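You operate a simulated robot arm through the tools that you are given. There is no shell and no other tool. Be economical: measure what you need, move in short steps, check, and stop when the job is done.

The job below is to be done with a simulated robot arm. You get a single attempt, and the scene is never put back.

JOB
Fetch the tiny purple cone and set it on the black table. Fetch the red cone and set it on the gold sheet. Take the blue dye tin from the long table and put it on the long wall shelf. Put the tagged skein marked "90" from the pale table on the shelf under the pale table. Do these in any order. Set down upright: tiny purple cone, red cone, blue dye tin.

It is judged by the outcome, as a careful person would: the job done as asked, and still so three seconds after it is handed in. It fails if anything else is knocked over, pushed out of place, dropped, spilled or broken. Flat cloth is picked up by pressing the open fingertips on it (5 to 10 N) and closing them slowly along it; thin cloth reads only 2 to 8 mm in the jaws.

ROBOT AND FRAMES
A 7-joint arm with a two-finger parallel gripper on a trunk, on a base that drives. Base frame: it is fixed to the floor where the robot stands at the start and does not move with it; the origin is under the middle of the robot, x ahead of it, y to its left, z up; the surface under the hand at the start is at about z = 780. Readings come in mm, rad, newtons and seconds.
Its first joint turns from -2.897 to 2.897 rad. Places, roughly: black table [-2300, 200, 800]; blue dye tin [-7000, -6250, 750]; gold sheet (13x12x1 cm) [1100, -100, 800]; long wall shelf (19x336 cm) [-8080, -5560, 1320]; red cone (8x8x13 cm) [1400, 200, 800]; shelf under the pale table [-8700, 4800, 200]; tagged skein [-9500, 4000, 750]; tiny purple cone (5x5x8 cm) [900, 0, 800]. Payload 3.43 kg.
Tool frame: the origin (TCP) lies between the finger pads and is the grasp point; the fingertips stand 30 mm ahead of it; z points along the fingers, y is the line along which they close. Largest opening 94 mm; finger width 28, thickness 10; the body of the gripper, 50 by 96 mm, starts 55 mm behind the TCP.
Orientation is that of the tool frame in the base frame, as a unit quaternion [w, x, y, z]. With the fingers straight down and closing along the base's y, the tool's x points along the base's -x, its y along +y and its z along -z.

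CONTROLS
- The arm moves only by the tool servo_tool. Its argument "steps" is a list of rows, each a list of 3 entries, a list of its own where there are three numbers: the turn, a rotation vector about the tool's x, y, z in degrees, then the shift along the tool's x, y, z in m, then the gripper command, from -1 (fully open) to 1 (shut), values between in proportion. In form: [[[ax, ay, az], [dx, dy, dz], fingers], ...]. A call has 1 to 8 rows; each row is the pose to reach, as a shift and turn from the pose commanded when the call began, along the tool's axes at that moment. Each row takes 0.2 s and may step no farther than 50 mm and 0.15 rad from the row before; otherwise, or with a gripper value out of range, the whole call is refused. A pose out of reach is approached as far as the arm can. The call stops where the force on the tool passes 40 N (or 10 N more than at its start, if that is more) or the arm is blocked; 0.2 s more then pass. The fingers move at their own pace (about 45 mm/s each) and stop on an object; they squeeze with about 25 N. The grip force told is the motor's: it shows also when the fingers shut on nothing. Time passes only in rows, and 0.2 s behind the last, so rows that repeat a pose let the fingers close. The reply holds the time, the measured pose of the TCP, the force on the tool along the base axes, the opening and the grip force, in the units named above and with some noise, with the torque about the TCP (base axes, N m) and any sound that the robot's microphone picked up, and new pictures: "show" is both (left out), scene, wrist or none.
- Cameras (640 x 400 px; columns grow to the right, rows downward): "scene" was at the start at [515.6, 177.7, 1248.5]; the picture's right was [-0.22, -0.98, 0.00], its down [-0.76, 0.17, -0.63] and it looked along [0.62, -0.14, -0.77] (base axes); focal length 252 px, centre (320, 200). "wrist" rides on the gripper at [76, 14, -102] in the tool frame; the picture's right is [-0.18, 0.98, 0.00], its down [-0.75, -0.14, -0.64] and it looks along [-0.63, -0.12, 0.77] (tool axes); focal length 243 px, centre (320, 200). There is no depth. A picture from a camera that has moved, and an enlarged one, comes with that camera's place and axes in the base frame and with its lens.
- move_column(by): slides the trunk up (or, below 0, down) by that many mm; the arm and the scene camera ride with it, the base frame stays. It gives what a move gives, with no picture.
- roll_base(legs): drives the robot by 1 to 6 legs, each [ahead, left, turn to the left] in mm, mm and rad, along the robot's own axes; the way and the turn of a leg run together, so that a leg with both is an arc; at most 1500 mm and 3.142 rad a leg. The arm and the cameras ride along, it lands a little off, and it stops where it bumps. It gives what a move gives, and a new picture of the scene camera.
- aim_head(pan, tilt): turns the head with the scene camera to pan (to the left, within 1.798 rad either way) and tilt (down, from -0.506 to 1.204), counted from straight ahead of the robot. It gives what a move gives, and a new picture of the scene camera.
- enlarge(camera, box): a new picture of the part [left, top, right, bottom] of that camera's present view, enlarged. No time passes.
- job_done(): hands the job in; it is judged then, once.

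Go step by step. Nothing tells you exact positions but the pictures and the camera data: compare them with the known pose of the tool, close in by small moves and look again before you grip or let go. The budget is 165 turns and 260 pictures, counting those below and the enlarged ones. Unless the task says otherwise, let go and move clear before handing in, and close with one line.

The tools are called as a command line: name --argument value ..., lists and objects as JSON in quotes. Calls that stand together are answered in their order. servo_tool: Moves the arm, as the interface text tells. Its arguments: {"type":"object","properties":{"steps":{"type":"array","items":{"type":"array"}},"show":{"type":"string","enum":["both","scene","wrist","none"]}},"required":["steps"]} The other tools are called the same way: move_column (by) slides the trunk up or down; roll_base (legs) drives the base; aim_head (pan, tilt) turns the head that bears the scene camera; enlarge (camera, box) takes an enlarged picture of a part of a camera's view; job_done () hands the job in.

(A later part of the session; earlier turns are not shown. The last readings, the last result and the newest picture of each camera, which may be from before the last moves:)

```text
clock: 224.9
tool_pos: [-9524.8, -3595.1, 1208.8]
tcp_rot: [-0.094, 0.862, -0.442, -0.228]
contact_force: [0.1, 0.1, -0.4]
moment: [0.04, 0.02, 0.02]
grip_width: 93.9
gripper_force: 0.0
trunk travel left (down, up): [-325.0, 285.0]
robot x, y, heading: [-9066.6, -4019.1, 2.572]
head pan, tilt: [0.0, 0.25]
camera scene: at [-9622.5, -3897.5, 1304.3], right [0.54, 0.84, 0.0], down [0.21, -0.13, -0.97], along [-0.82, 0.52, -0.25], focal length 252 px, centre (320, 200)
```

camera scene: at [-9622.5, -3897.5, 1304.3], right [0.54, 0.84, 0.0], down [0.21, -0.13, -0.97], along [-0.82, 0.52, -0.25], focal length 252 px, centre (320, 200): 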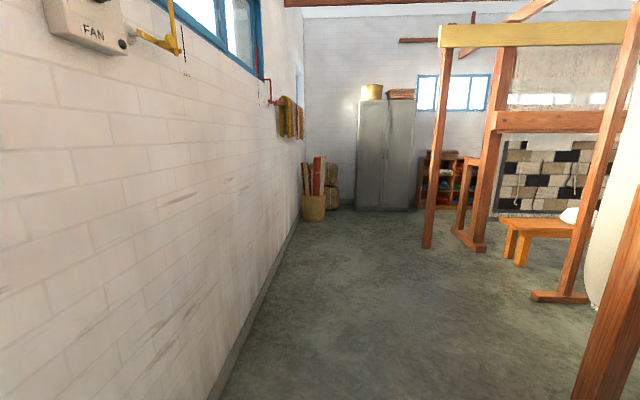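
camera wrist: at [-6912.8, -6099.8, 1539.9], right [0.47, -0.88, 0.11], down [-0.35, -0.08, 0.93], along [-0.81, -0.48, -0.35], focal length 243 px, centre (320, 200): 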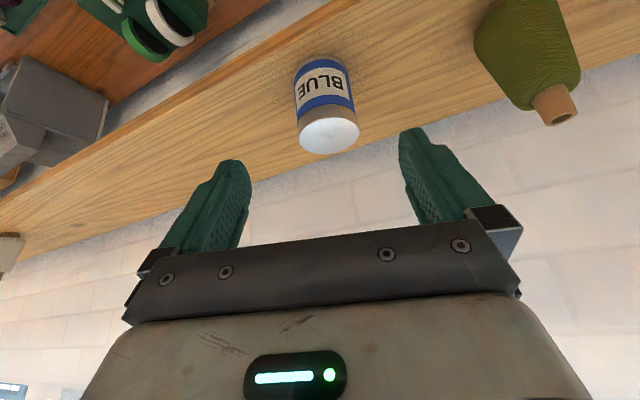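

Continuing along the aisle to the end of this loom, then turning right.

roll_base --legs '[[1500, 0, 0], [1500, 0, 0], [700, 0, 0], [0, 0, -1.57]]'

aim_head --pan 0.35 --tilt 0.25

```text
clock: 246.6
tool_pos: [-11736.5, -1565.9, 1207.9]
tcp_rot: [0.23, -0.287, 0.925, 0.092]
contact_force: [0.5, 1.7, 0.5]
moment: [0.01, 0.0, 0.0]
grip_width: 94.0
gripper_force: 0.1
trunk travel left (down, up): [-325.0, 285.0]
robot x, y, heading: [-12171.8, -2019.7, 0.985]
head pan, tilt: [0.0, 0.25]
camera scene: at [-12035.8, -1464.0, 1304.3], right [0.83, -0.55, 0.0], down [-0.14, -0.21, -0.97], along [0.54, 0.81, -0.25], focal length 252 px, centre (320, 200)
```

scene: 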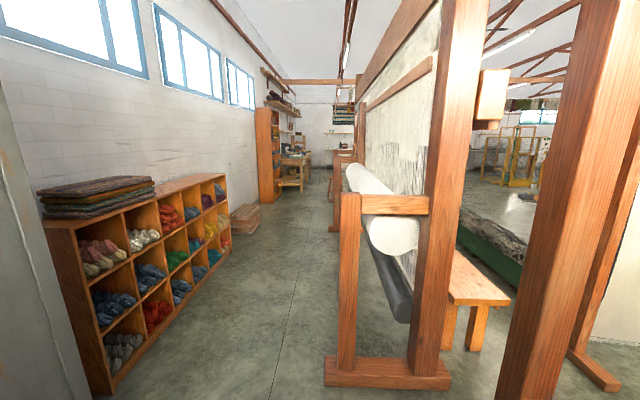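

```text
clock: 247.4
tool_pos: [-11736.6, -1565.0, 1207.3]
tcp_rot: [0.229, -0.288, 0.925, 0.093]
contact_force: [-0.1, 0.4, 0.0]
moment: [0.02, 0.01, 0.01]
grip_width: 94.1
gripper_force: 0.0
trunk travel left (down, up): [-325.0, 285.0]
robot x, y, heading: [-12169.6, -2017.1, 0.984]
head pan, tilt: [0.351, 0.25]
camera scene: at [-12065.6, -1451.0, 1304.3], right [0.97, -0.24, 0.0], down [-0.06, -0.24, -0.97], along [0.23, 0.94, -0.25], focal length 252 px, centre (320, 200)
```

scene: 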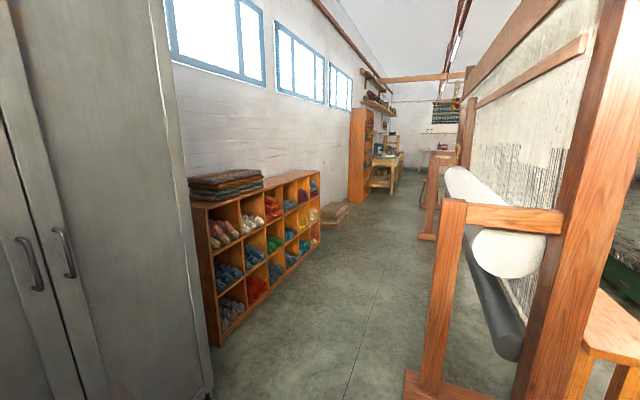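

There's a corridor between the cubbies and the loom; a table by the far wall. Shift left into the middle of it and drive.

roll_base --legs '[[0, 600, 0.016], [1500, 0, 0], [1500, 0, 0]]'

aim_head --pan 0.15 --tilt 0.25

```text
clock: 250.2
tool_pos: [-12104.7, -1287.9, 1207.9]
tcp_rot: [0.224, -0.334, 0.91, 0.105]
contact_force: [-0.5, 0.6, -0.7]
moment: [0.01, 0.01, 0.03]
grip_width: 94.2
gripper_force: 0.1
trunk travel left (down, up): [-325.0, 285.0]
robot x, y, heading: [-12491.8, -1783.5, 1.09]
head pan, tilt: [0.351, 0.25]
stopped in leg 1: the robot was blocked; the commanded pose is now the measured one
camera scene: at [-12444.6, -1207.5, 1304.3], right [0.99, -0.13, 0.0], down [-0.03, -0.24, -0.97], along [0.13, 0.96, -0.25], focal length 252 px, centre (320, 200)
```

scene: 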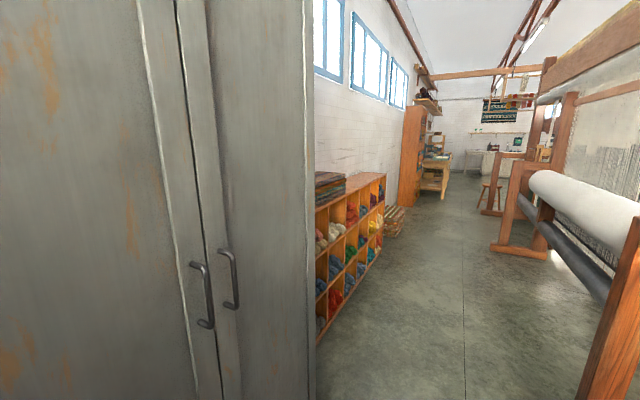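

```text
clock: 250.9
tool_pos: [-12105.8, -1286.7, 1208.2]
tcp_rot: [0.224, -0.334, 0.91, 0.104]
contact_force: [-0.1, -0.4, 0.6]
moment: [0.02, -0.02, -0.02]
grip_width: 94.0
gripper_force: 0.0
trunk travel left (down, up): [-325.0, 285.0]
robot x, y, heading: [-12490.1, -1776.4, 1.089]
head pan, tilt: [0.15, 0.25]
camera scene: at [-12426.5, -1211.8, 1304.3], right [0.94, -0.33, 0.0], down [-0.08, -0.23, -0.97], along [0.32, 0.92, -0.25], focal length 252 px, centre (320, 200)
```

scene: 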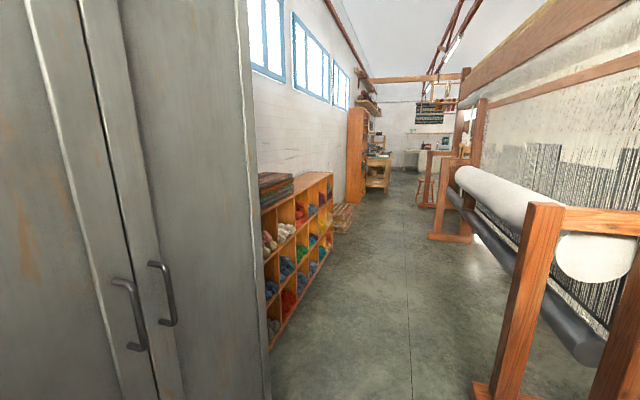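

I was blocked – probably by the basket with rolls standing by the corner. I look left/back to check it before moving.

aim_head --pan 1.79 --tilt 0.7

```text
clock: 252.6
tool_pos: [-12104.0, -1287.6, 1207.6]
tcp_rot: [0.225, -0.335, 0.909, 0.105]
contact_force: [0.0, -0.2, -0.8]
moment: [-0.02, -0.03, -0.03]
grip_width: 93.8
gripper_force: 0.0
trunk travel left (down, up): [-325.0, 285.0]
robot x, y, heading: [-12487.3, -1778.7, 1.085]
head pan, tilt: [1.791, 0.7]
camera scene: at [-12539.1, -1277.8, 1263.5], right [0.26, 0.97, 0.0], down [0.62, -0.17, -0.77], along [-0.74, 0.2, -0.64], focal length 252 px, centre (320, 200)
```

scene: 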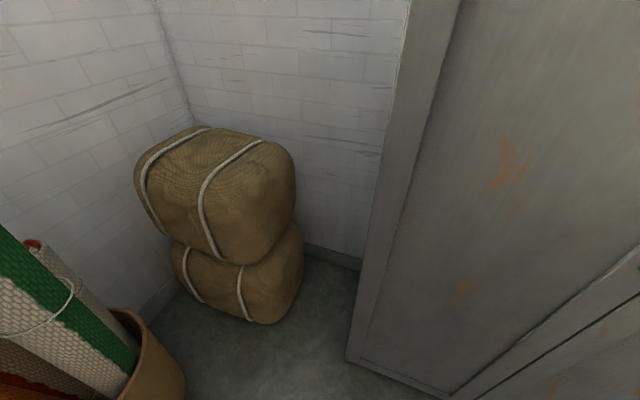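

The basket still stands. I ease right away from it, straighten, and go diagonally into the corridor's middle.

roll_base --legs '[[0, -80, 0], [0, 0, -0.085], [900, 330, 0], [1500, 0, 0]]'

aim_head --pan 0.15 --tilt 0.3

```text
clock: 265.7
tool_pos: [-11010.3, 840.2, 1207.8]
tcp_rot: [0.227, -0.302, 0.921, 0.096]
contact_force: [0.0, 0.0, -0.4]
moment: [0.0, -0.01, 0.03]
grip_width: 93.6
gripper_force: 0.0
trunk travel left (down, up): [-325.0, 285.0]
robot x, y, heading: [-11426.2, 375.0, 1.015]
head pan, tilt: [1.791, 0.7]
camera scene: at [-11441.2, 881.5, 1263.5], right [0.33, 0.94, 0.0], down [0.61, -0.21, -0.77], along [-0.72, 0.25, -0.64], focal length 252 px, centre (320, 200)
```

scene: 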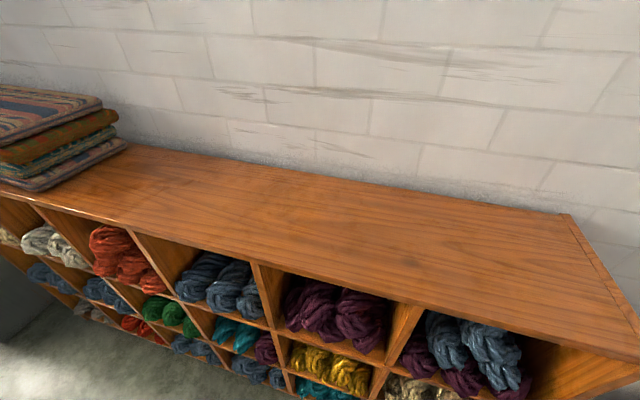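

```text
clock: 267.4
tool_pos: [-11010.0, 840.9, 1207.9]
tcp_rot: [0.228, -0.301, 0.921, 0.096]
contact_force: [-0.3, 0.6, 0.0]
moment: [-0.03, 0.0, 0.0]
grip_width: 94.3
gripper_force: 0.0
trunk travel left (down, up): [-325.0, 285.0]
robot x, y, heading: [-11428.0, 377.6, 1.016]
head pan, tilt: [0.15, 0.3]
camera scene: at [-11324.1, 939.1, 1299.6], right [0.92, -0.4, 0.0], down [-0.12, -0.27, -0.96], along [0.38, 0.88, -0.3], focal length 252 px, centre (320, 200)
```

scene: 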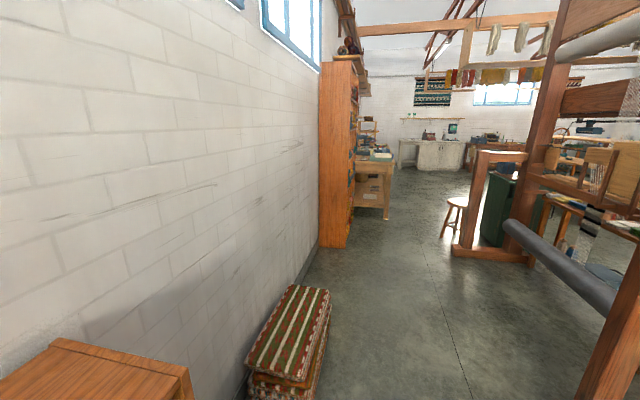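

Shift right to stay clear of rug stack and bookshelf, then on toward the table.

roll_base --legs '[[600, -260, -0.015], [1400, 0, 0], [1000, 0, 0]]'

aim_head --pan 0.8 --tilt 0.45

```text
clock: 282.4
tool_pos: [-9158.2, 3218.0, 1207.0]
tcp_rot: [0.227, -0.295, 0.923, 0.095]
contact_force: [0.7, -0.9, -0.3]
moment: [-0.02, -0.02, 0.0]
grip_width: 94.0
gripper_force: 0.0
trunk travel left (down, up): [-325.0, 285.0]
robot x, y, heading: [-9582.2, 2755.3, 1.003]
head pan, tilt: [0.15, 0.3]
camera scene: at [-9470.5, 3320.5, 1299.6], right [0.91, -0.41, 0.0], down [-0.12, -0.27, -0.96], along [0.39, 0.87, -0.3], focal length 252 px, centre (320, 200)
```

scene: 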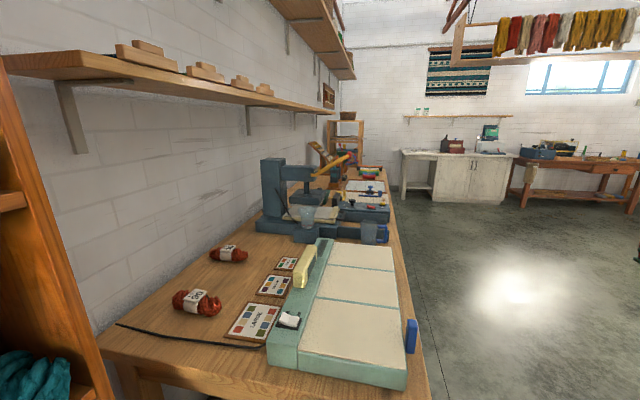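

```text
clock: 283.4
tool_pos: [-9156.6, 3217.7, 1206.5]
tcp_rot: [0.229, -0.294, 0.923, 0.095]
contact_force: [-1.0, -0.1, 0.1]
moment: [0.02, -0.01, -0.01]
grip_width: 93.9
gripper_force: 0.0
trunk travel left (down, up): [-325.0, 285.0]
robot x, y, heading: [-9579.0, 2757.6, 0.999]
head pan, tilt: [0.799, 0.45]
camera scene: at [-9529.3, 3324.8, 1285.7], right [0.97, 0.23, 0.0], down [0.1, -0.42, -0.9], along [-0.2, 0.88, -0.44], focal length 252 px, centre (320, 200)
```

scene: 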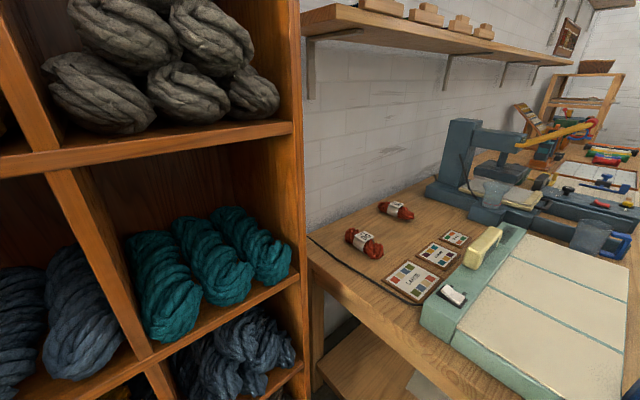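

Two tagged red skeins are on the pale table. Zooming on the tags.

enlarge --camera "scene" --box '[330, 190, 430, 265]'

```text
5.33 times, centred on (380, 228) of scene
camera zoom: at [-9529.3, 3324.8, 1285.7], right [0.97, 0.23, 0.0], down [0.1, -0.42, -0.9], along [-0.2, 0.88, -0.44], focal length 1342 px, centre (0, 53)
```

zoom: 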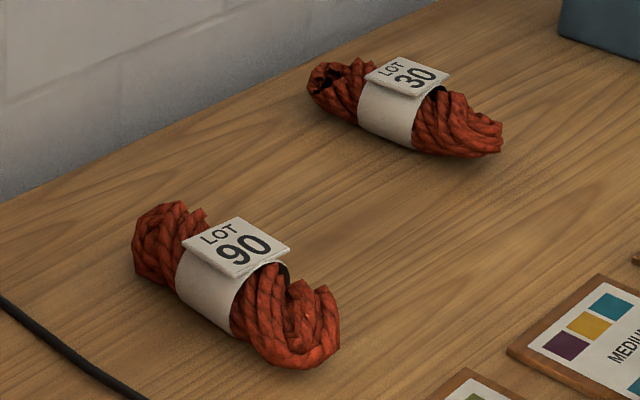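

"LOT 90" is the nearer skein, ≈(-9540,4050), its length lies perpendicular to the wall. I check the right side (stool, loom) before positioning.

aim_head --pan -0.6 --tilt 0.5

```text
clock: 284.9
tool_pos: [-9155.9, 3216.8, 1207.2]
tcp_rot: [0.228, -0.294, 0.924, 0.094]
contact_force: [-0.9, 0.8, -0.3]
moment: [-0.02, -0.02, 0.0]
grip_width: 94.3
gripper_force: 0.1
trunk travel left (down, up): [-325.0, 285.0]
robot x, y, heading: [-9581.3, 2758.3, 0.997]
head pan, tilt: [-0.6, 0.499]
camera scene: at [-9424.8, 3270.8, 1281.2], right [0.39, -0.92, 0.0], down [-0.44, -0.19, -0.88], along [0.81, 0.34, -0.48], focal length 252 px, centre (320, 200)
```

scene: 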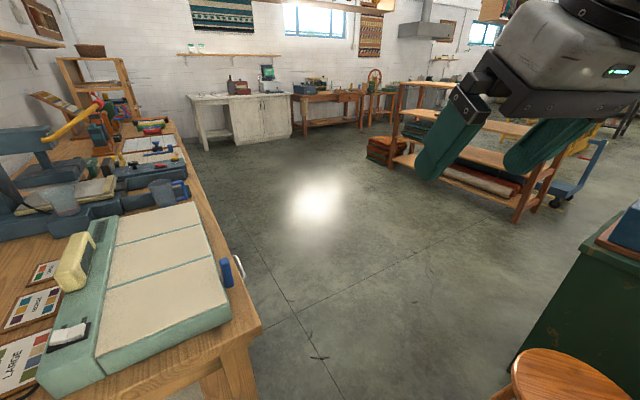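

Open floor ahead. Go straight past the stool, shift right, then turn left to face the table.

roll_base --legs '[[850, 0, 0], [250, -320, 0], [0, 0, 1.57]]'

aim_head --pan 0.0 --tilt 0.65

```text
clock: 288.3
tool_pos: [-8825.1, 3743.8, 1206.6]
tcp_rot: [0.227, -0.302, 0.921, 0.096]
contact_force: [0.7, -0.1, 0.4]
moment: [0.0, 0.01, 0.03]
grip_width: 94.1
gripper_force: 0.1
trunk travel left (down, up): [-325.0, 285.0]
robot x, y, heading: [-9246.1, 3278.0, 1.013]
head pan, tilt: [-0.6, 0.499]
stopped in leg 1: the robot was blocked; the commanded pose is now the measured one
camera scene: at [-9094.2, 3792.1, 1281.3], right [0.4, -0.92, 0.0], down [-0.44, -0.19, -0.88], along [0.8, 0.35, -0.48], focal length 252 px, centre (320, 200)
```

scene: 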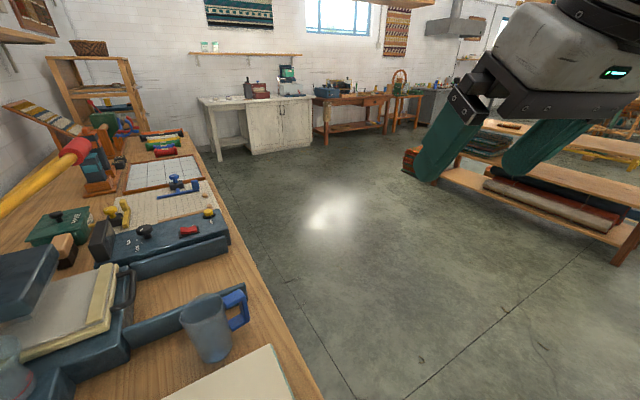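

```text
clock: 289.3
tool_pos: [-8825.4, 3744.2, 1207.6]
tcp_rot: [0.227, -0.302, 0.921, 0.095]
contact_force: [0.3, -0.8, 0.7]
moment: [-0.01, 0.0, 0.02]
grip_width: 94.1
gripper_force: 0.1
trunk travel left (down, up): [-325.0, 285.0]
robot x, y, heading: [-9246.3, 3281.7, 1.012]
head pan, tilt: [0.0, 0.649]
camera scene: at [-9131.4, 3829.5, 1267.8], right [0.85, -0.53, 0.0], down [-0.32, -0.51, -0.8], along [0.42, 0.68, -0.6], focal length 252 px, centre (320, 200)
```

scene: 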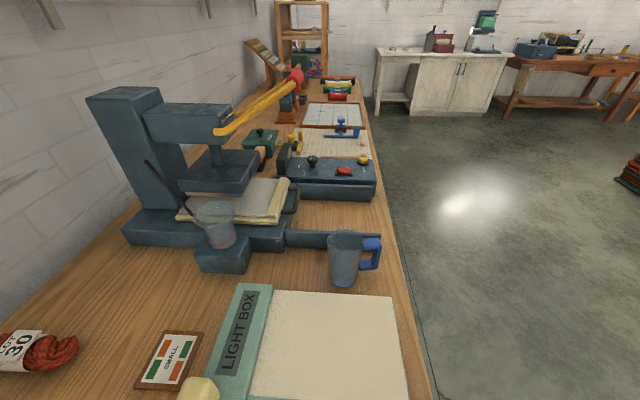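

Blocked by the table end. I look at the table corner and the stool to find the way between.

aim_head --pan -1.5 --tilt 0.9

aim_head --pan 1.2 --tilt 0.95

```text
clock: 290.9
tool_pos: [-8824.7, 3743.7, 1206.6]
tcp_rot: [0.227, -0.302, 0.921, 0.097]
contact_force: [-0.4, -0.3, 1.1]
moment: [0.0, -0.03, 0.02]
grip_width: 94.2
gripper_force: 0.0
trunk travel left (down, up): [-325.0, 285.0]
robot x, y, heading: [-9242.8, 3275.4, 1.011]
head pan, tilt: [-1.499, 0.901]
camera scene: at [-9110.7, 3720.6, 1247.3], right [-0.47, -0.88, 0.0], down [-0.69, 0.37, -0.62], along [0.55, -0.29, -0.78], focal length 252 px, centre (320, 200)
```

scene: 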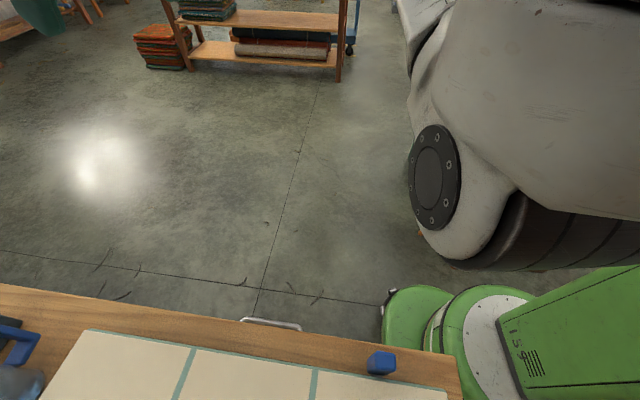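

```text
clock: 293.3
tool_pos: [-8826.6, 3742.5, 1208.6]
tcp_rot: [0.227, -0.301, 0.921, 0.095]
contact_force: [0.7, 0.4, -0.9]
moment: [0.0, -0.01, 0.0]
grip_width: 94.0
gripper_force: 0.1
trunk travel left (down, up): [-325.0, 285.0]
robot x, y, heading: [-9243.5, 3281.5, 1.011]
head pan, tilt: [1.201, 0.949]
camera scene: at [-9221.0, 3814.1, 1243.7], right [0.8, 0.6, 0.0], down [0.49, -0.65, -0.58], along [-0.35, 0.47, -0.81], focal length 252 px, centre (320, 200)
```

scene: 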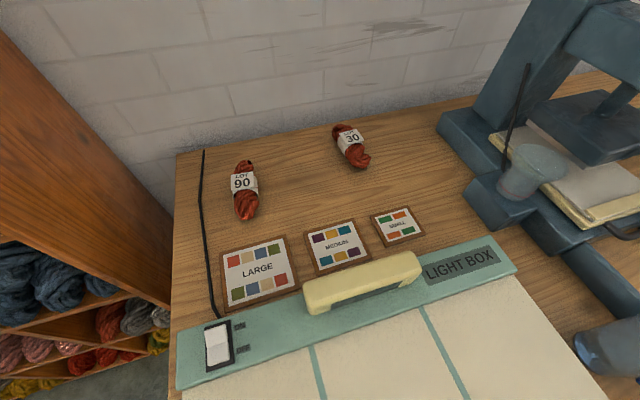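

The base is about ±250 mm wide; there's a just-wide-enough gap. Back 40, right 190, then ahead past the table corner.

roll_base --legs '[[-40, 0, 0], [0, -190, -0.02], [520, 0, 0]]'

```text
clock: 298.0
tool_pos: [-8391.0, 4033.4, 1207.7]
tcp_rot: [0.228, -0.29, 0.925, 0.093]
contact_force: [-0.3, -0.4, 0.8]
moment: [-0.04, 0.0, 0.03]
grip_width: 94.0
gripper_force: 0.2
trunk travel left (down, up): [-325.0, 285.0]
robot x, y, heading: [-8818.3, 3577.7, 0.989]
head pan, tilt: [1.201, 0.949]
camera scene: at [-8784.3, 4113.6, 1243.7], right [0.81, 0.58, 0.0], down [0.47, -0.66, -0.58], along [-0.34, 0.47, -0.81], focal length 252 px, centre (320, 200)
```

scene: 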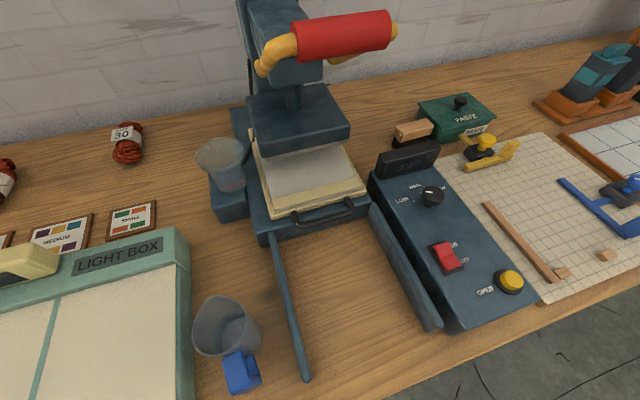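

Through the gap. Now right 150, turn left to face the table.

roll_base --legs '[[0, -150, 0], [0, 0, 1.58]]'

aim_head --pan 0.0 --tilt 1.1

```text
clock: 303.2
tool_pos: [-9150.3, 3924.4, 1206.8]
tcp_rot: [-0.095, 0.86, -0.447, -0.228]
contact_force: [-0.6, -0.3, -0.7]
moment: [-0.04, -0.01, -0.02]
grip_width: 93.8
gripper_force: 0.0
trunk travel left (down, up): [-325.0, 285.0]
robot x, y, heading: [-8695.6, 3497.3, 2.565]
head pan, tilt: [1.201, 0.949]
camera scene: at [-9232.1, 3531.0, 1243.7], right [-0.58, 0.81, 0.0], down [0.66, 0.47, -0.58], along [-0.47, -0.34, -0.81], focal length 252 px, centre (320, 200)
```

scene: 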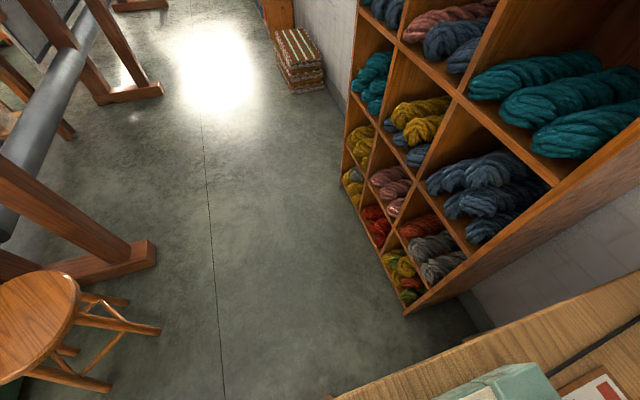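

```text
clock: 304.6
tool_pos: [-9150.5, 3924.1, 1206.4]
tcp_rot: [-0.095, 0.86, -0.447, -0.227]
contact_force: [-0.1, 0.7, -0.1]
moment: [0.0, -0.03, 0.02]
grip_width: 94.2
gripper_force: 0.0
trunk travel left (down, up): [-325.0, 285.0]
robot x, y, heading: [-8694.0, 3494.2, 2.557]
head pan, tilt: [0.0, 1.1]
camera scene: at [-9225.9, 3607.9, 1233.5], right [0.55, 0.84, 0.0], down [0.75, -0.49, -0.45], along [-0.38, 0.25, -0.89], focal length 252 px, centre (320, 200)
```

scene: 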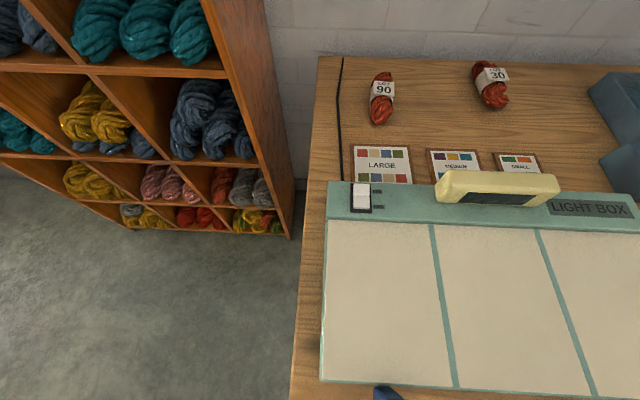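

Skein 90 ≈(-9582,4032). I drive 130 mm closer and straighten the hand's yaw.

roll_base --legs '[[130, 0, 0]]'

servo_tool --steps '[[[-3.5, 0.3, -6.4], [0, 0, 0], -1], [[-7, 0.6, -12.9], [0, 0, 0], -1], [[-10.45, 0.9, -19.3], [0, 0, 0], -1]]' --show "wrist"

```text
clock: 305.9
tool_pos: [-9261.1, 3995.5, 1206.7]
tcp_rot: [-0.094, 0.861, -0.446, -0.227]
contact_force: [-0.7, 0.4, 0.5]
moment: [-0.01, 0.01, -0.02]
grip_width: 93.7
gripper_force: 0.1
trunk travel left (down, up): [-325.0, 285.0]
robot x, y, heading: [-8802.9, 3570.1, 2.563]
head pan, tilt: [0.0, 1.1]
camera scene: at [-9335.6, 3678.8, 1233.5], right [0.55, 0.84, 0.0], down [0.75, -0.49, -0.45], along [-0.38, 0.25, -0.89], focal length 252 px, centre (320, 200)
```

scene: 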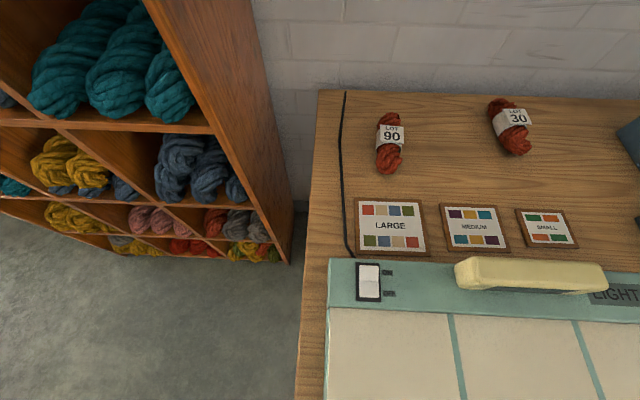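

```text
clock: 306.6
tool_pos: [-9261.3, 3995.3, 1206.7]
tcp_rot: [-0.049, 0.93, -0.274, -0.24]
contact_force: [-0.2, 0.6, 0.2]
moment: [-0.03, 0.0, 0.03]
grip_width: 93.9
gripper_force: 0.1
trunk travel left (down, up): [-325.0, 285.0]
robot x, y, heading: [-8805.0, 3566.9, 2.565]
head pan, tilt: [0.0, 1.1]
camera wrist: at [-9169.8, 3923.7, 1260.7], right [-0.66, -0.74, 0.13], down [-0.21, 0.34, 0.92], along [-0.72, 0.58, -0.38], focal length 243 px, centre (320, 200)
```

wrist: 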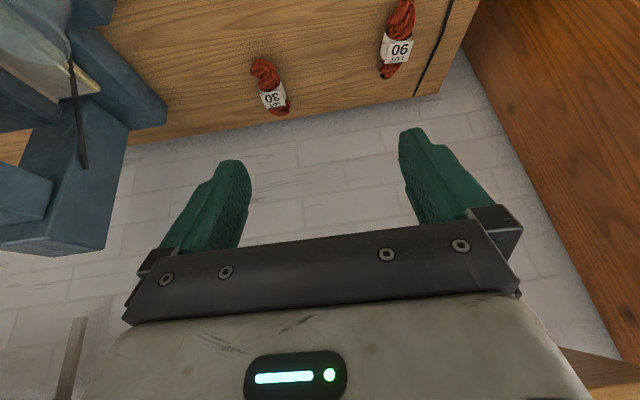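

Triangulated: skein tag at ≈(-9538,3981), z≈841 (table ≈790). Move to a hover 100 mm back along the tool axis.

servo_tool --steps '[[[0, 0, 0], [-0.002, 0.018, 0.043], -1], [[0, 0, 0], [-0.004, 0.036, 0.086], -1], [[0, 0, 0], [-0.006, 0.054, 0.129], -1], [[0, 0, 0], [-0.008, 0.072, 0.172], -1], [[0, 0, 0], [-0.01, 0.09, 0.215], -1], [[0, 0, 0], [-0.012, 0.109, 0.259], -1], [[0, 0, 0], [-0.013, 0.127, 0.303], -1], [[0, 0, 0], [-0.014, 0.145, 0.347], -1]]'

```text
clock: 308.4
tool_pos: [-9493.6, 3957.5, 916.0]
tcp_rot: [-0.05, 0.929, -0.274, -0.242]
contact_force: [0.8, 0.4, -0.1]
moment: [0.0, 0.03, 0.06]
grip_width: 94.2
gripper_force: 0.1
trunk travel left (down, up): [-325.0, 285.0]
robot x, y, heading: [-8801.7, 3566.9, 2.567]
head pan, tilt: [0.0, 1.1]
camera scene: at [-9335.5, 3679.1, 1233.6], right [0.55, 0.84, 0.0], down [0.75, -0.49, -0.45], along [-0.38, 0.25, -0.89], focal length 252 px, centre (320, 200)
camera wrist: at [-9403.3, 3886.2, 968.9], right [-0.66, -0.74, 0.13], down [-0.21, 0.34, 0.92], along [-0.72, 0.58, -0.38], focal length 243 px, centre (320, 200)
```

scene: 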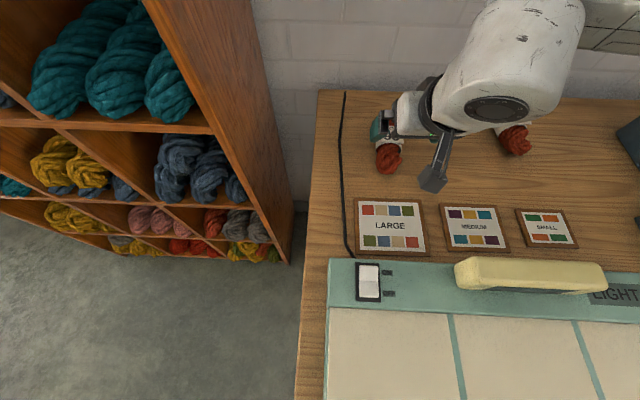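
wrist: 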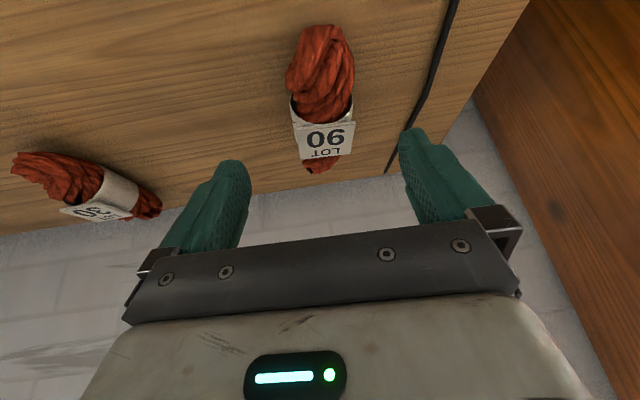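

Aligned with the skein's length. Descend along the tool axis, the last bit slowly.

servo_tool --steps '[[[0, 0, 0], [-0.001, 0, 0.04], -1], [[0, 0, 0], [-0.002, -0.001, 0.075], -1], [[0, 0, 0], [-0.003, -0.001, 0.09], -1], [[0, 0, 0], [-0.003, -0.001, 0.098], -1], [[0, 0, 0], [-0.003, -0.001, 0.103], -1]]' --show "both"

```text
clock: 309.5
tool_pos: [-9534.8, 3981.5, 834.7]
tcp_rot: [-0.051, 0.929, -0.276, -0.24]
contact_force: [12.5, -6.1, 24.3]
moment: [0.83, -1.1, -0.75]
grip_width: 94.1
gripper_force: 0.1
trunk travel left (down, up): [-325.0, 285.0]
robot x, y, heading: [-8803.6, 3563.6, 2.569]
head pan, tilt: [0.0, 1.1]
stopped in row 5: the force on the tool passed its limit at 52 N (the readings are from after the stop); the commanded pose is now the measured one
camera scene: at [-9334.1, 3678.6, 1234.4], right [0.55, 0.84, 0.0], down [0.75, -0.49, -0.45], along [-0.38, 0.25, -0.89], focal length 252 px, centre (320, 200)
camera wrist: at [-9444.0, 3909.6, 888.8], right [-0.66, -0.74, 0.13], down [-0.21, 0.34, 0.92], along [-0.72, 0.58, -0.38], focal length 243 px, centre (320, 200)
```

scene: 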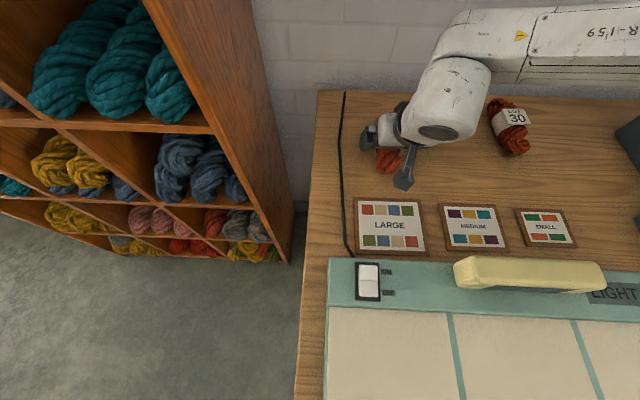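
wrist: 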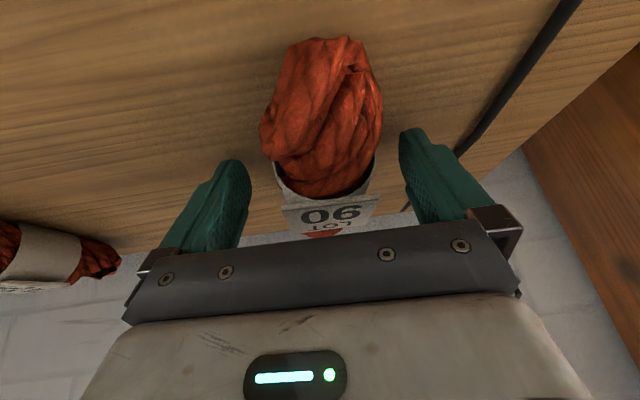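

Fingertips touched the table (≈z 800). Back off 4 mm and close.

servo_tool --steps '[[[0, 0, 0], [-0.002, 0, -0.005], -1], [[0, 0, 0], [-0.002, 0, -0.005], -0.3], [[0, 0, 0], [-0.002, 0, -0.005], 0.4], [[0, 0, 0], [-0.002, 0, -0.005], 1], [[0, 0, 0], [-0.002, 0, -0.005], 1], [[0, 0, 0], [-0.002, 0, -0.005], 1]]' --show "wrist"

```text
clock: 310.9
tool_pos: [-9535.8, 3982.0, 838.0]
tcp_rot: [-0.05, 0.93, -0.275, -0.24]
contact_force: [-0.1, 0.1, -1.0]
moment: [0.0, -0.03, -0.01]
grip_width: 53.5
gripper_force: 24.6
trunk travel left (down, up): [-325.0, 285.0]
robot x, y, heading: [-8801.2, 3568.9, 2.56]
head pan, tilt: [0.0, 1.1]
camera wrist: at [-9444.5, 3910.3, 891.8], right [-0.66, -0.74, 0.13], down [-0.21, 0.34, 0.92], along [-0.72, 0.58, -0.38], focal length 243 px, centre (320, 200)
```

wrist: 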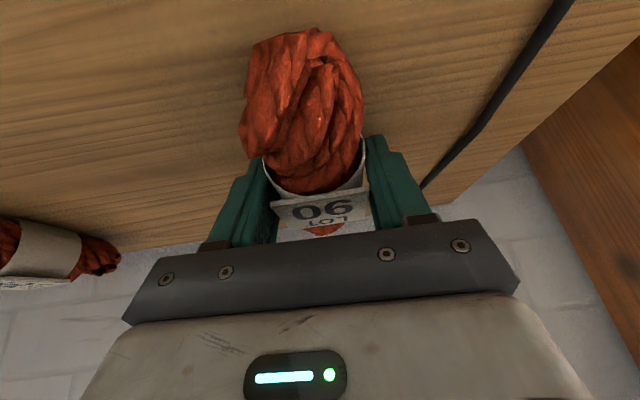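

Gripped at 53.5 mm. Lift slowly and retrace.

servo_tool --steps '[[[0, 0, 0], [-0.002, 0, -0.005], 1], [[0, 0, 0], [-0.005, 0, -0.013], 1], [[0, 0, 0], [-0.01, 0, -0.028], 1], [[0, 0, 0], [-0.015, 0, -0.05], 1], [[0, 0, 0], [-0.015, 0, -0.08], 1], [[0, 0, 0], [-0.015, 0, -0.115], 1], [[0, 0, 0], [-0.015, 0, -0.15], 1]]' --show "both"

```text
clock: 312.5
tool_pos: [-9482.7, 3955.3, 975.7]
tcp_rot: [-0.049, 0.93, -0.275, -0.24]
contact_force: [-0.1, 0.0, -0.3]
moment: [-0.04, 0.01, 0.02]
grip_width: 53.6
gripper_force: 24.9
trunk travel left (down, up): [-325.0, 285.0]
robot x, y, heading: [-8809.1, 3569.3, 2.563]
head pan, tilt: [0.0, 1.1]
camera scene: at [-9335.5, 3679.1, 1233.3], right [0.55, 0.84, 0.0], down [0.75, -0.49, -0.45], along [-0.38, 0.25, -0.89], focal length 252 px, centre (320, 200)
camera wrist: at [-9392.5, 3883.6, 1031.0], right [-0.66, -0.74, 0.12], down [-0.21, 0.34, 0.92], along [-0.72, 0.58, -0.38], focal length 243 px, centre (320, 200)
```

scene: 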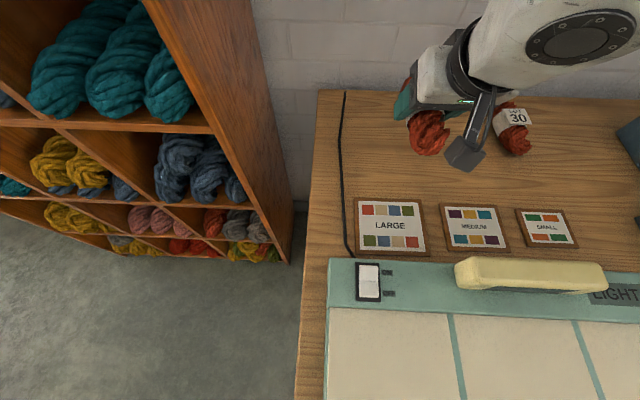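
wrist: 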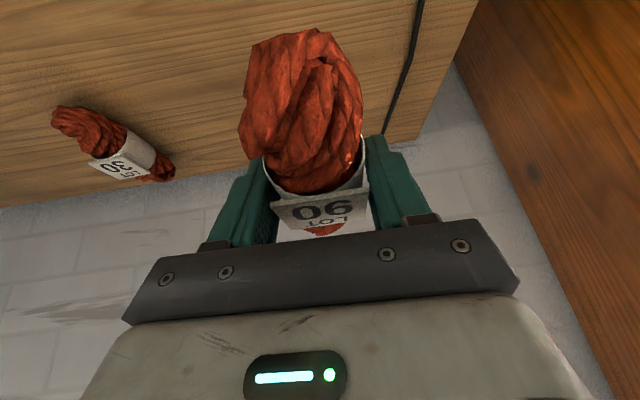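

Held well. Raise and pull back, then back the base away to see the shelf under the table.

servo_tool --steps '[[[0, 0, 0], [0.024, 0.001, -0.04], 1], [[0, 0, 0], [0.048, 0.003, -0.08], 1], [[0, 0, 0], [0.072, 0.004, -0.12], 1], [[0, 0, 0], [0.095, 0.005, -0.16], 1], [[0, 0, 0], [0.119, 0.006, -0.2], 1]]' --show "none"

roll_base --legs '[[-900, 0, 0]]'

aim_head --pan -0.3 --tilt 0.75

```text
clock: 313.7
tool_pos: [-9316.4, 3846.8, 1096.5]
tcp_rot: [-0.05, 0.929, -0.275, -0.241]
contact_force: [0.5, -0.1, -0.7]
moment: [0.01, 0.0, 0.02]
grip_width: 53.5
gripper_force: 24.7
trunk travel left (down, up): [-325.0, 285.0]
robot x, y, heading: [-8805.8, 3566.0, 2.563]
head pan, tilt: [0.0, 1.1]
```

```text
clock: 318.4
tool_pos: [-8560.7, 3354.7, 1096.1]
tcp_rot: [-0.051, 0.929, -0.276, -0.24]
contact_force: [-0.3, 0.2, -0.3]
moment: [0.01, -0.02, 0.0]
grip_width: 53.3
gripper_force: 25.2
trunk travel left (down, up): [-325.0, 285.0]
robot x, y, heading: [-8052.1, 3071.9, 2.562]
head pan, tilt: [0.0, 1.1]
camera scene: at [-8580.5, 3186.9, 1233.4], right [0.55, 0.84, 0.0], down [0.75, -0.49, -0.45], along [-0.38, 0.25, -0.89], focal length 252 px, centre (320, 200)
```

scene: 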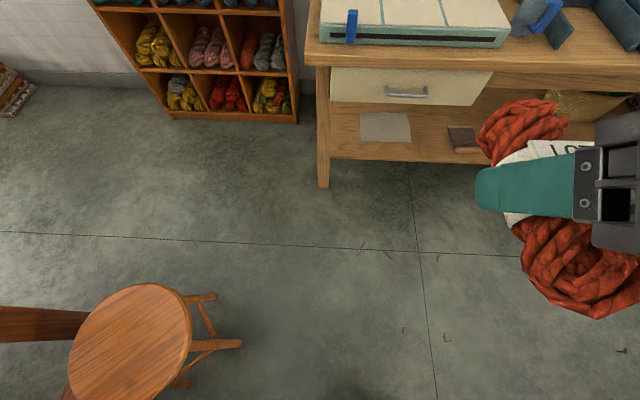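

```text
clock: 319.3
tool_pos: [-8559.9, 3355.0, 1097.7]
tcp_rot: [-0.051, 0.929, -0.276, -0.24]
contact_force: [0.5, 0.2, -0.2]
moment: [0.01, 0.0, -0.01]
grip_width: 53.4
gripper_force: 25.3
trunk travel left (down, up): [-325.0, 285.0]
robot x, y, heading: [-8051.4, 3073.6, 2.561]
head pan, tilt: [-0.3, 0.75]
camera scene: at [-8580.5, 3216.1, 1259.1], right [0.77, 0.64, 0.0], down [0.44, -0.53, -0.73], along [-0.47, 0.56, -0.68], focal length 252 px, centre (320, 200)
```

scene: 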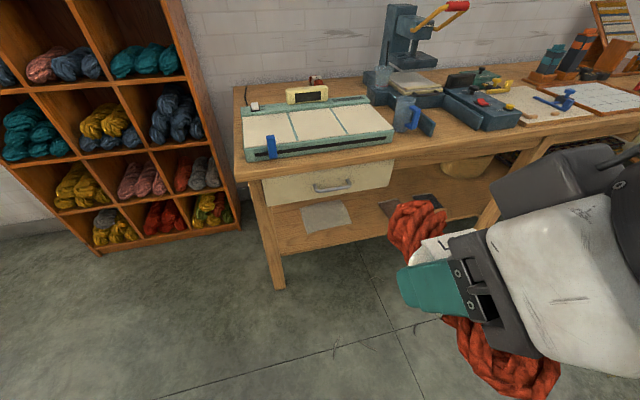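

The shelf under the table has papers at left and a basket further right. I lower the trunk and shift right to look at the free space.

move_column --by -320

roll_base --legs '[[0, -500, 0]]'

aim_head --pan 0.1 --tilt 0.5

```text
clock: 322.4
tool_pos: [-8560.6, 3355.6, 776.8]
tcp_rot: [-0.051, 0.929, -0.276, -0.24]
contact_force: [-0.5, 0.0, -0.7]
moment: [0.03, -0.03, 0.0]
grip_width: 53.3
gripper_force: 25.3
trunk travel left (down, up): [-5.0, 605.0]
robot x, y, heading: [-8048.1, 3075.5, 2.564]
head pan, tilt: [-0.3, 0.75]
```

```text
clock: 325.4
tool_pos: [-8287.0, 3773.8, 778.1]
tcp_rot: [-0.051, 0.929, -0.277, -0.24]
contact_force: [0.0, 0.9, -0.6]
moment: [-0.01, -0.01, -0.01]
grip_width: 53.4
gripper_force: 24.9
trunk travel left (down, up): [-5.0, 605.0]
robot x, y, heading: [-7772.9, 3495.5, 2.559]
head pan, tilt: [-0.3, 0.75]
camera scene: at [-8306.5, 3635.0, 939.2], right [0.77, 0.64, 0.0], down [0.43, -0.53, -0.73], along [-0.47, 0.56, -0.68], focal length 252 px, centre (320, 200)
```

scene: 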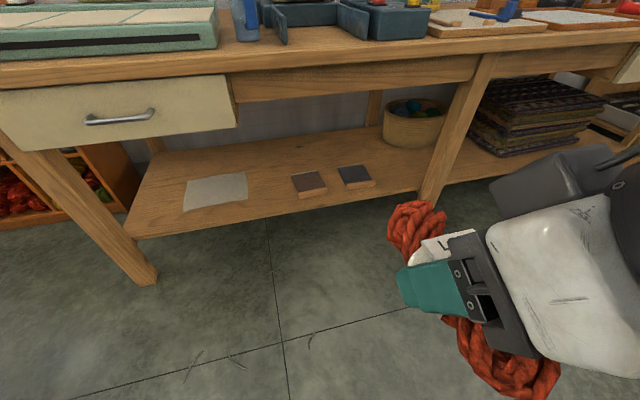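

```text
clock: 326.2
tool_pos: [-8287.0, 3774.5, 777.1]
tcp_rot: [-0.05, 0.929, -0.276, -0.24]
contact_force: [-0.9, -0.3, -0.3]
moment: [-0.03, 0.01, 0.0]
grip_width: 53.2
gripper_force: 24.2
trunk travel left (down, up): [-5.0, 605.0]
robot x, y, heading: [-7776.1, 3492.2, 2.563]
head pan, tilt: [0.099, 0.499]
camera scene: at [-8334.4, 3613.2, 961.1], right [0.46, 0.89, 0.0], down [0.42, -0.22, -0.88], along [-0.78, 0.41, -0.48], focal length 252 px, centre (320, 200)
```

scene: 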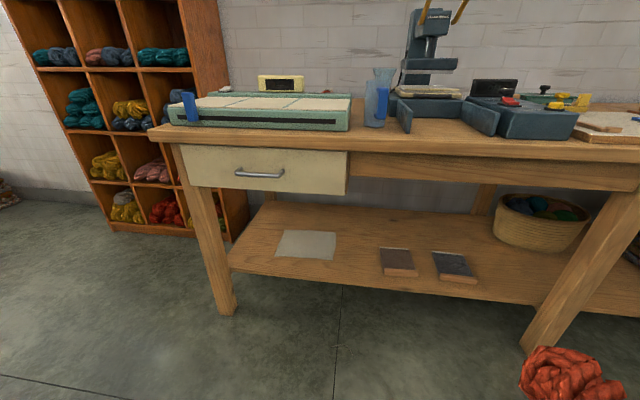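

There's a clear gap on the shelf between the grey sheet and the brown block (≈n-front 100 mm inside). In free space here, I first lower the hand to shelf level.

servo_tool --steps '[[[0, 0, 0], [0.021, -0.002, 0.04], 1], [[0, 0, 0], [0.043, -0.004, 0.079], 1], [[0, 0, 0], [0.064, -0.005, 0.119], 1], [[0, 0, 0], [0.085, -0.007, 0.158], 1], [[0, 0, 0], [0.106, -0.009, 0.198], 1], [[0, 0, 0], [0.128, -0.011, 0.238], 1], [[0, 0, 0], [0.149, -0.013, 0.277], 1], [[0, 0, 0], [0.17, -0.014, 0.317], 1]]' --show "none"

servo_tool --steps '[[[0, 0, 0], [0.021, -0.002, 0.04], 1], [[0, 0, 0], [0.042, -0.004, 0.079], 1], [[0, 0, 0], [0.055, -0.005, 0.1], 1]]' --show "both"

```text
clock: 328.0
tool_pos: [-8285.5, 3774.4, 416.4]
tcp_rot: [-0.05, 0.929, -0.276, -0.24]
contact_force: [0.3, -0.3, -0.7]
moment: [-0.01, 0.0, 0.03]
grip_width: 53.3
gripper_force: 24.8
out of reach, approached as far as the arm can: row 1, 2, 3, 4, 5, 6, 7
trunk travel left (down, up): [-5.0, 605.0]
robot x, y, heading: [-7776.3, 3492.5, 2.557]
head pan, tilt: [0.099, 0.499]
```

```text
clock: 328.8
tool_pos: [-8304.9, 3767.4, 313.4]
tcp_rot: [-0.054, 0.93, -0.277, -0.234]
contact_force: [-0.7, 0.4, 0.0]
moment: [-0.01, -0.05, 0.0]
grip_width: 53.1
gripper_force: 24.9
out of reach, approached as far as the arm can: row 2, 3
trunk travel left (down, up): [-5.0, 605.0]
robot x, y, heading: [-7774.4, 3494.6, 2.562]
head pan, tilt: [0.099, 0.499]
camera scene: at [-8334.4, 3613.3, 961.2], right [0.46, 0.89, 0.0], down [0.42, -0.22, -0.88], along [-0.78, 0.41, -0.48], focal length 252 px, centre (320, 200)
camera wrist: at [-8215.3, 3694.3, 368.9], right [-0.67, -0.74, 0.12], down [-0.22, 0.34, 0.92], along [-0.71, 0.59, -0.39], focal length 243 px, centre (320, 200)
```

scene: 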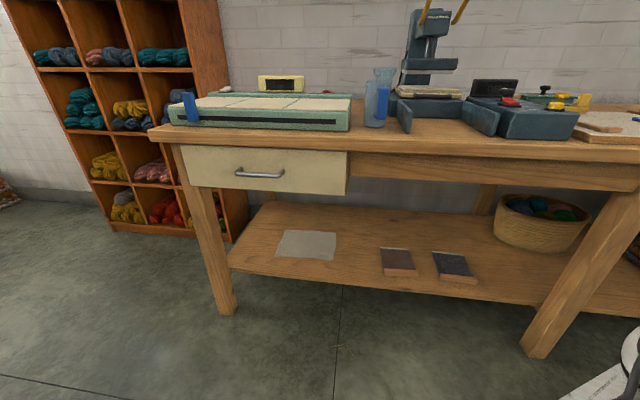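
wrist: 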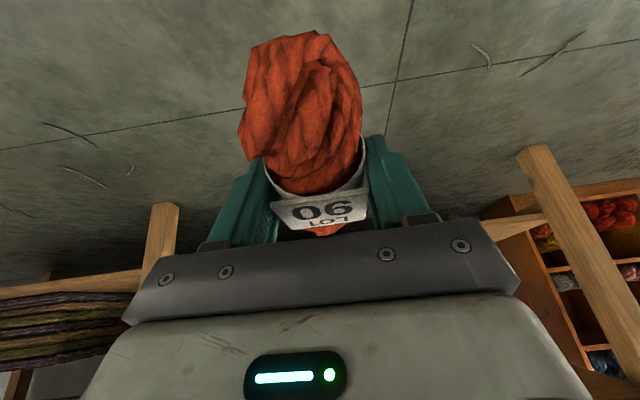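

The hand is at z 313, just above shelf height and below the apron. Drive left 48 and ahead 520, then check.

roll_base --legs '[[0, 48, 0.008], [520, 0, 0]]'

servo_tool --steps '[[[0, 0, 0], [0, 0, 0], 1]]' --show "wrist"

```text
clock: 332.3
tool_pos: [-8695.2, 3970.2, 302.4]
tcp_rot: [-0.046, 0.917, -0.339, -0.206]
contact_force: [0.2, 0.6, -0.2]
moment: [-0.01, -0.03, -0.01]
grip_width: 53.4
gripper_force: 24.6
trunk travel left (down, up): [-5.0, 605.0]
robot x, y, heading: [-8188.6, 3695.7, 2.57]
head pan, tilt: [0.099, 0.499]
stopped in leg 2: the robot was blocked; the commanded pose is now the measured one
camera scene: at [-8751.7, 3811.3, 962.7], right [0.45, 0.89, 0.0], down [0.43, -0.22, -0.88], along [-0.78, 0.4, -0.48], focal length 252 px, centre (320, 200)
```

scene: 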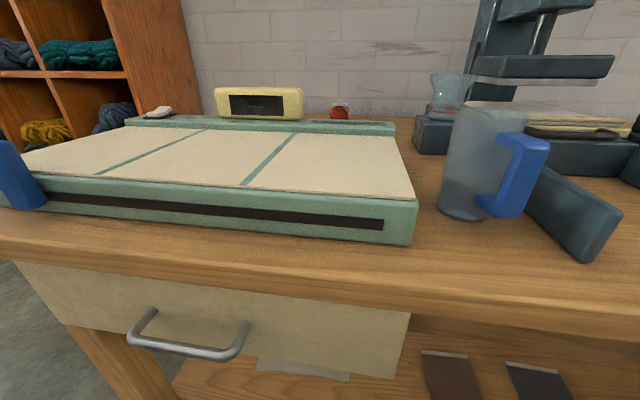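

```text
clock: 332.7
tool_pos: [-8694.9, 3971.0, 301.9]
tcp_rot: [-0.048, 0.916, -0.339, -0.207]
contact_force: [0.3, -0.1, 0.1]
moment: [-0.03, -0.02, -0.01]
grip_width: 53.4
gripper_force: 24.8
trunk travel left (down, up): [-5.0, 605.0]
robot x, y, heading: [-8190.2, 3695.7, 2.573]
head pan, tilt: [0.099, 0.499]
camera wrist: at [-8616.2, 3891.1, 364.0], right [-0.76, -0.64, 0.13], down [-0.2, 0.42, 0.89], along [-0.62, 0.64, -0.44], focal length 243 px, centre (320, 200)
```

wrist: 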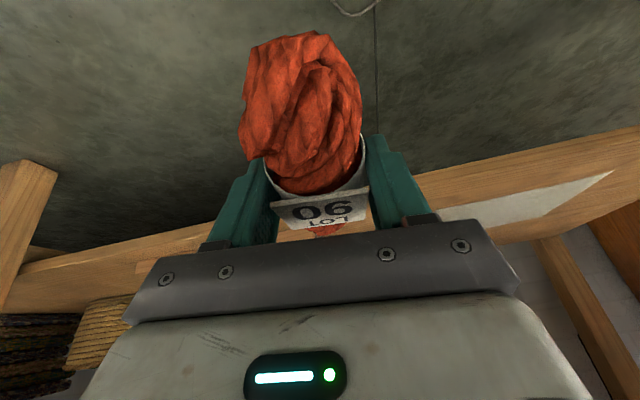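

Blocked — probably an arm link met the table front. Back off 150 and look at the arm's shape.

roll_base --legs '[[-150, 0, 0]]'

aim_head --pan -0.9 --tilt 0.9

```text
clock: 334.1
tool_pos: [-8569.0, 3888.8, 301.5]
tcp_rot: [-0.047, 0.917, -0.338, -0.208]
contact_force: [-0.9, 0.4, -0.7]
moment: [0.03, -0.02, 0.03]
grip_width: 53.3
gripper_force: 25.1
trunk travel left (down, up): [-5.0, 605.0]
robot x, y, heading: [-8067.6, 3617.6, 2.571]
head pan, tilt: [0.099, 0.499]
camera scene: at [-8626.0, 3730.7, 961.1], right [0.45, 0.89, 0.0], down [0.43, -0.22, -0.88], along [-0.78, 0.4, -0.48], focal length 252 px, centre (320, 200)
```

scene: 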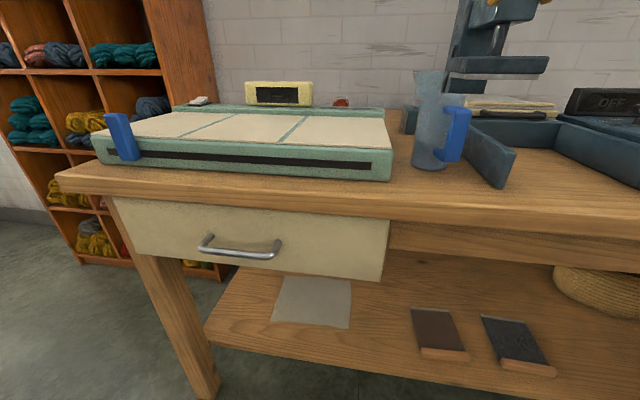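

```text
clock: 335.4
tool_pos: [-8568.8, 3890.9, 301.1]
tcp_rot: [-0.048, 0.916, -0.339, -0.207]
contact_force: [0.1, 0.1, -0.4]
moment: [-0.03, 0.0, 0.03]
grip_width: 53.2
gripper_force: 24.6
trunk travel left (down, up): [-5.0, 605.0]
robot x, y, heading: [-8066.8, 3616.4, 2.574]
head pan, tilt: [-0.901, 0.901]
camera scene: at [-8552.6, 3764.6, 927.3], right [0.99, 0.1, 0.0], down [0.08, -0.78, -0.62], along [-0.06, 0.62, -0.78], focal length 252 px, centre (320, 200)
```

scene: 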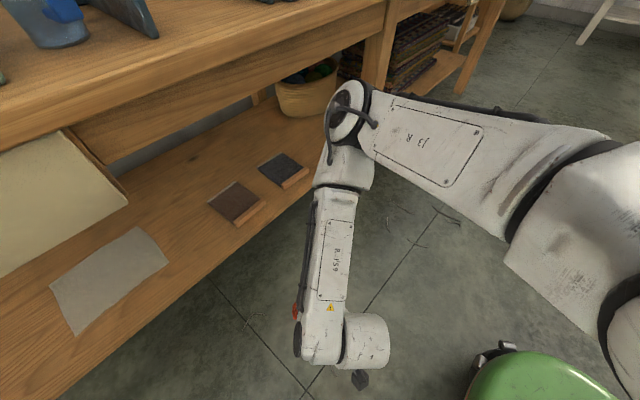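

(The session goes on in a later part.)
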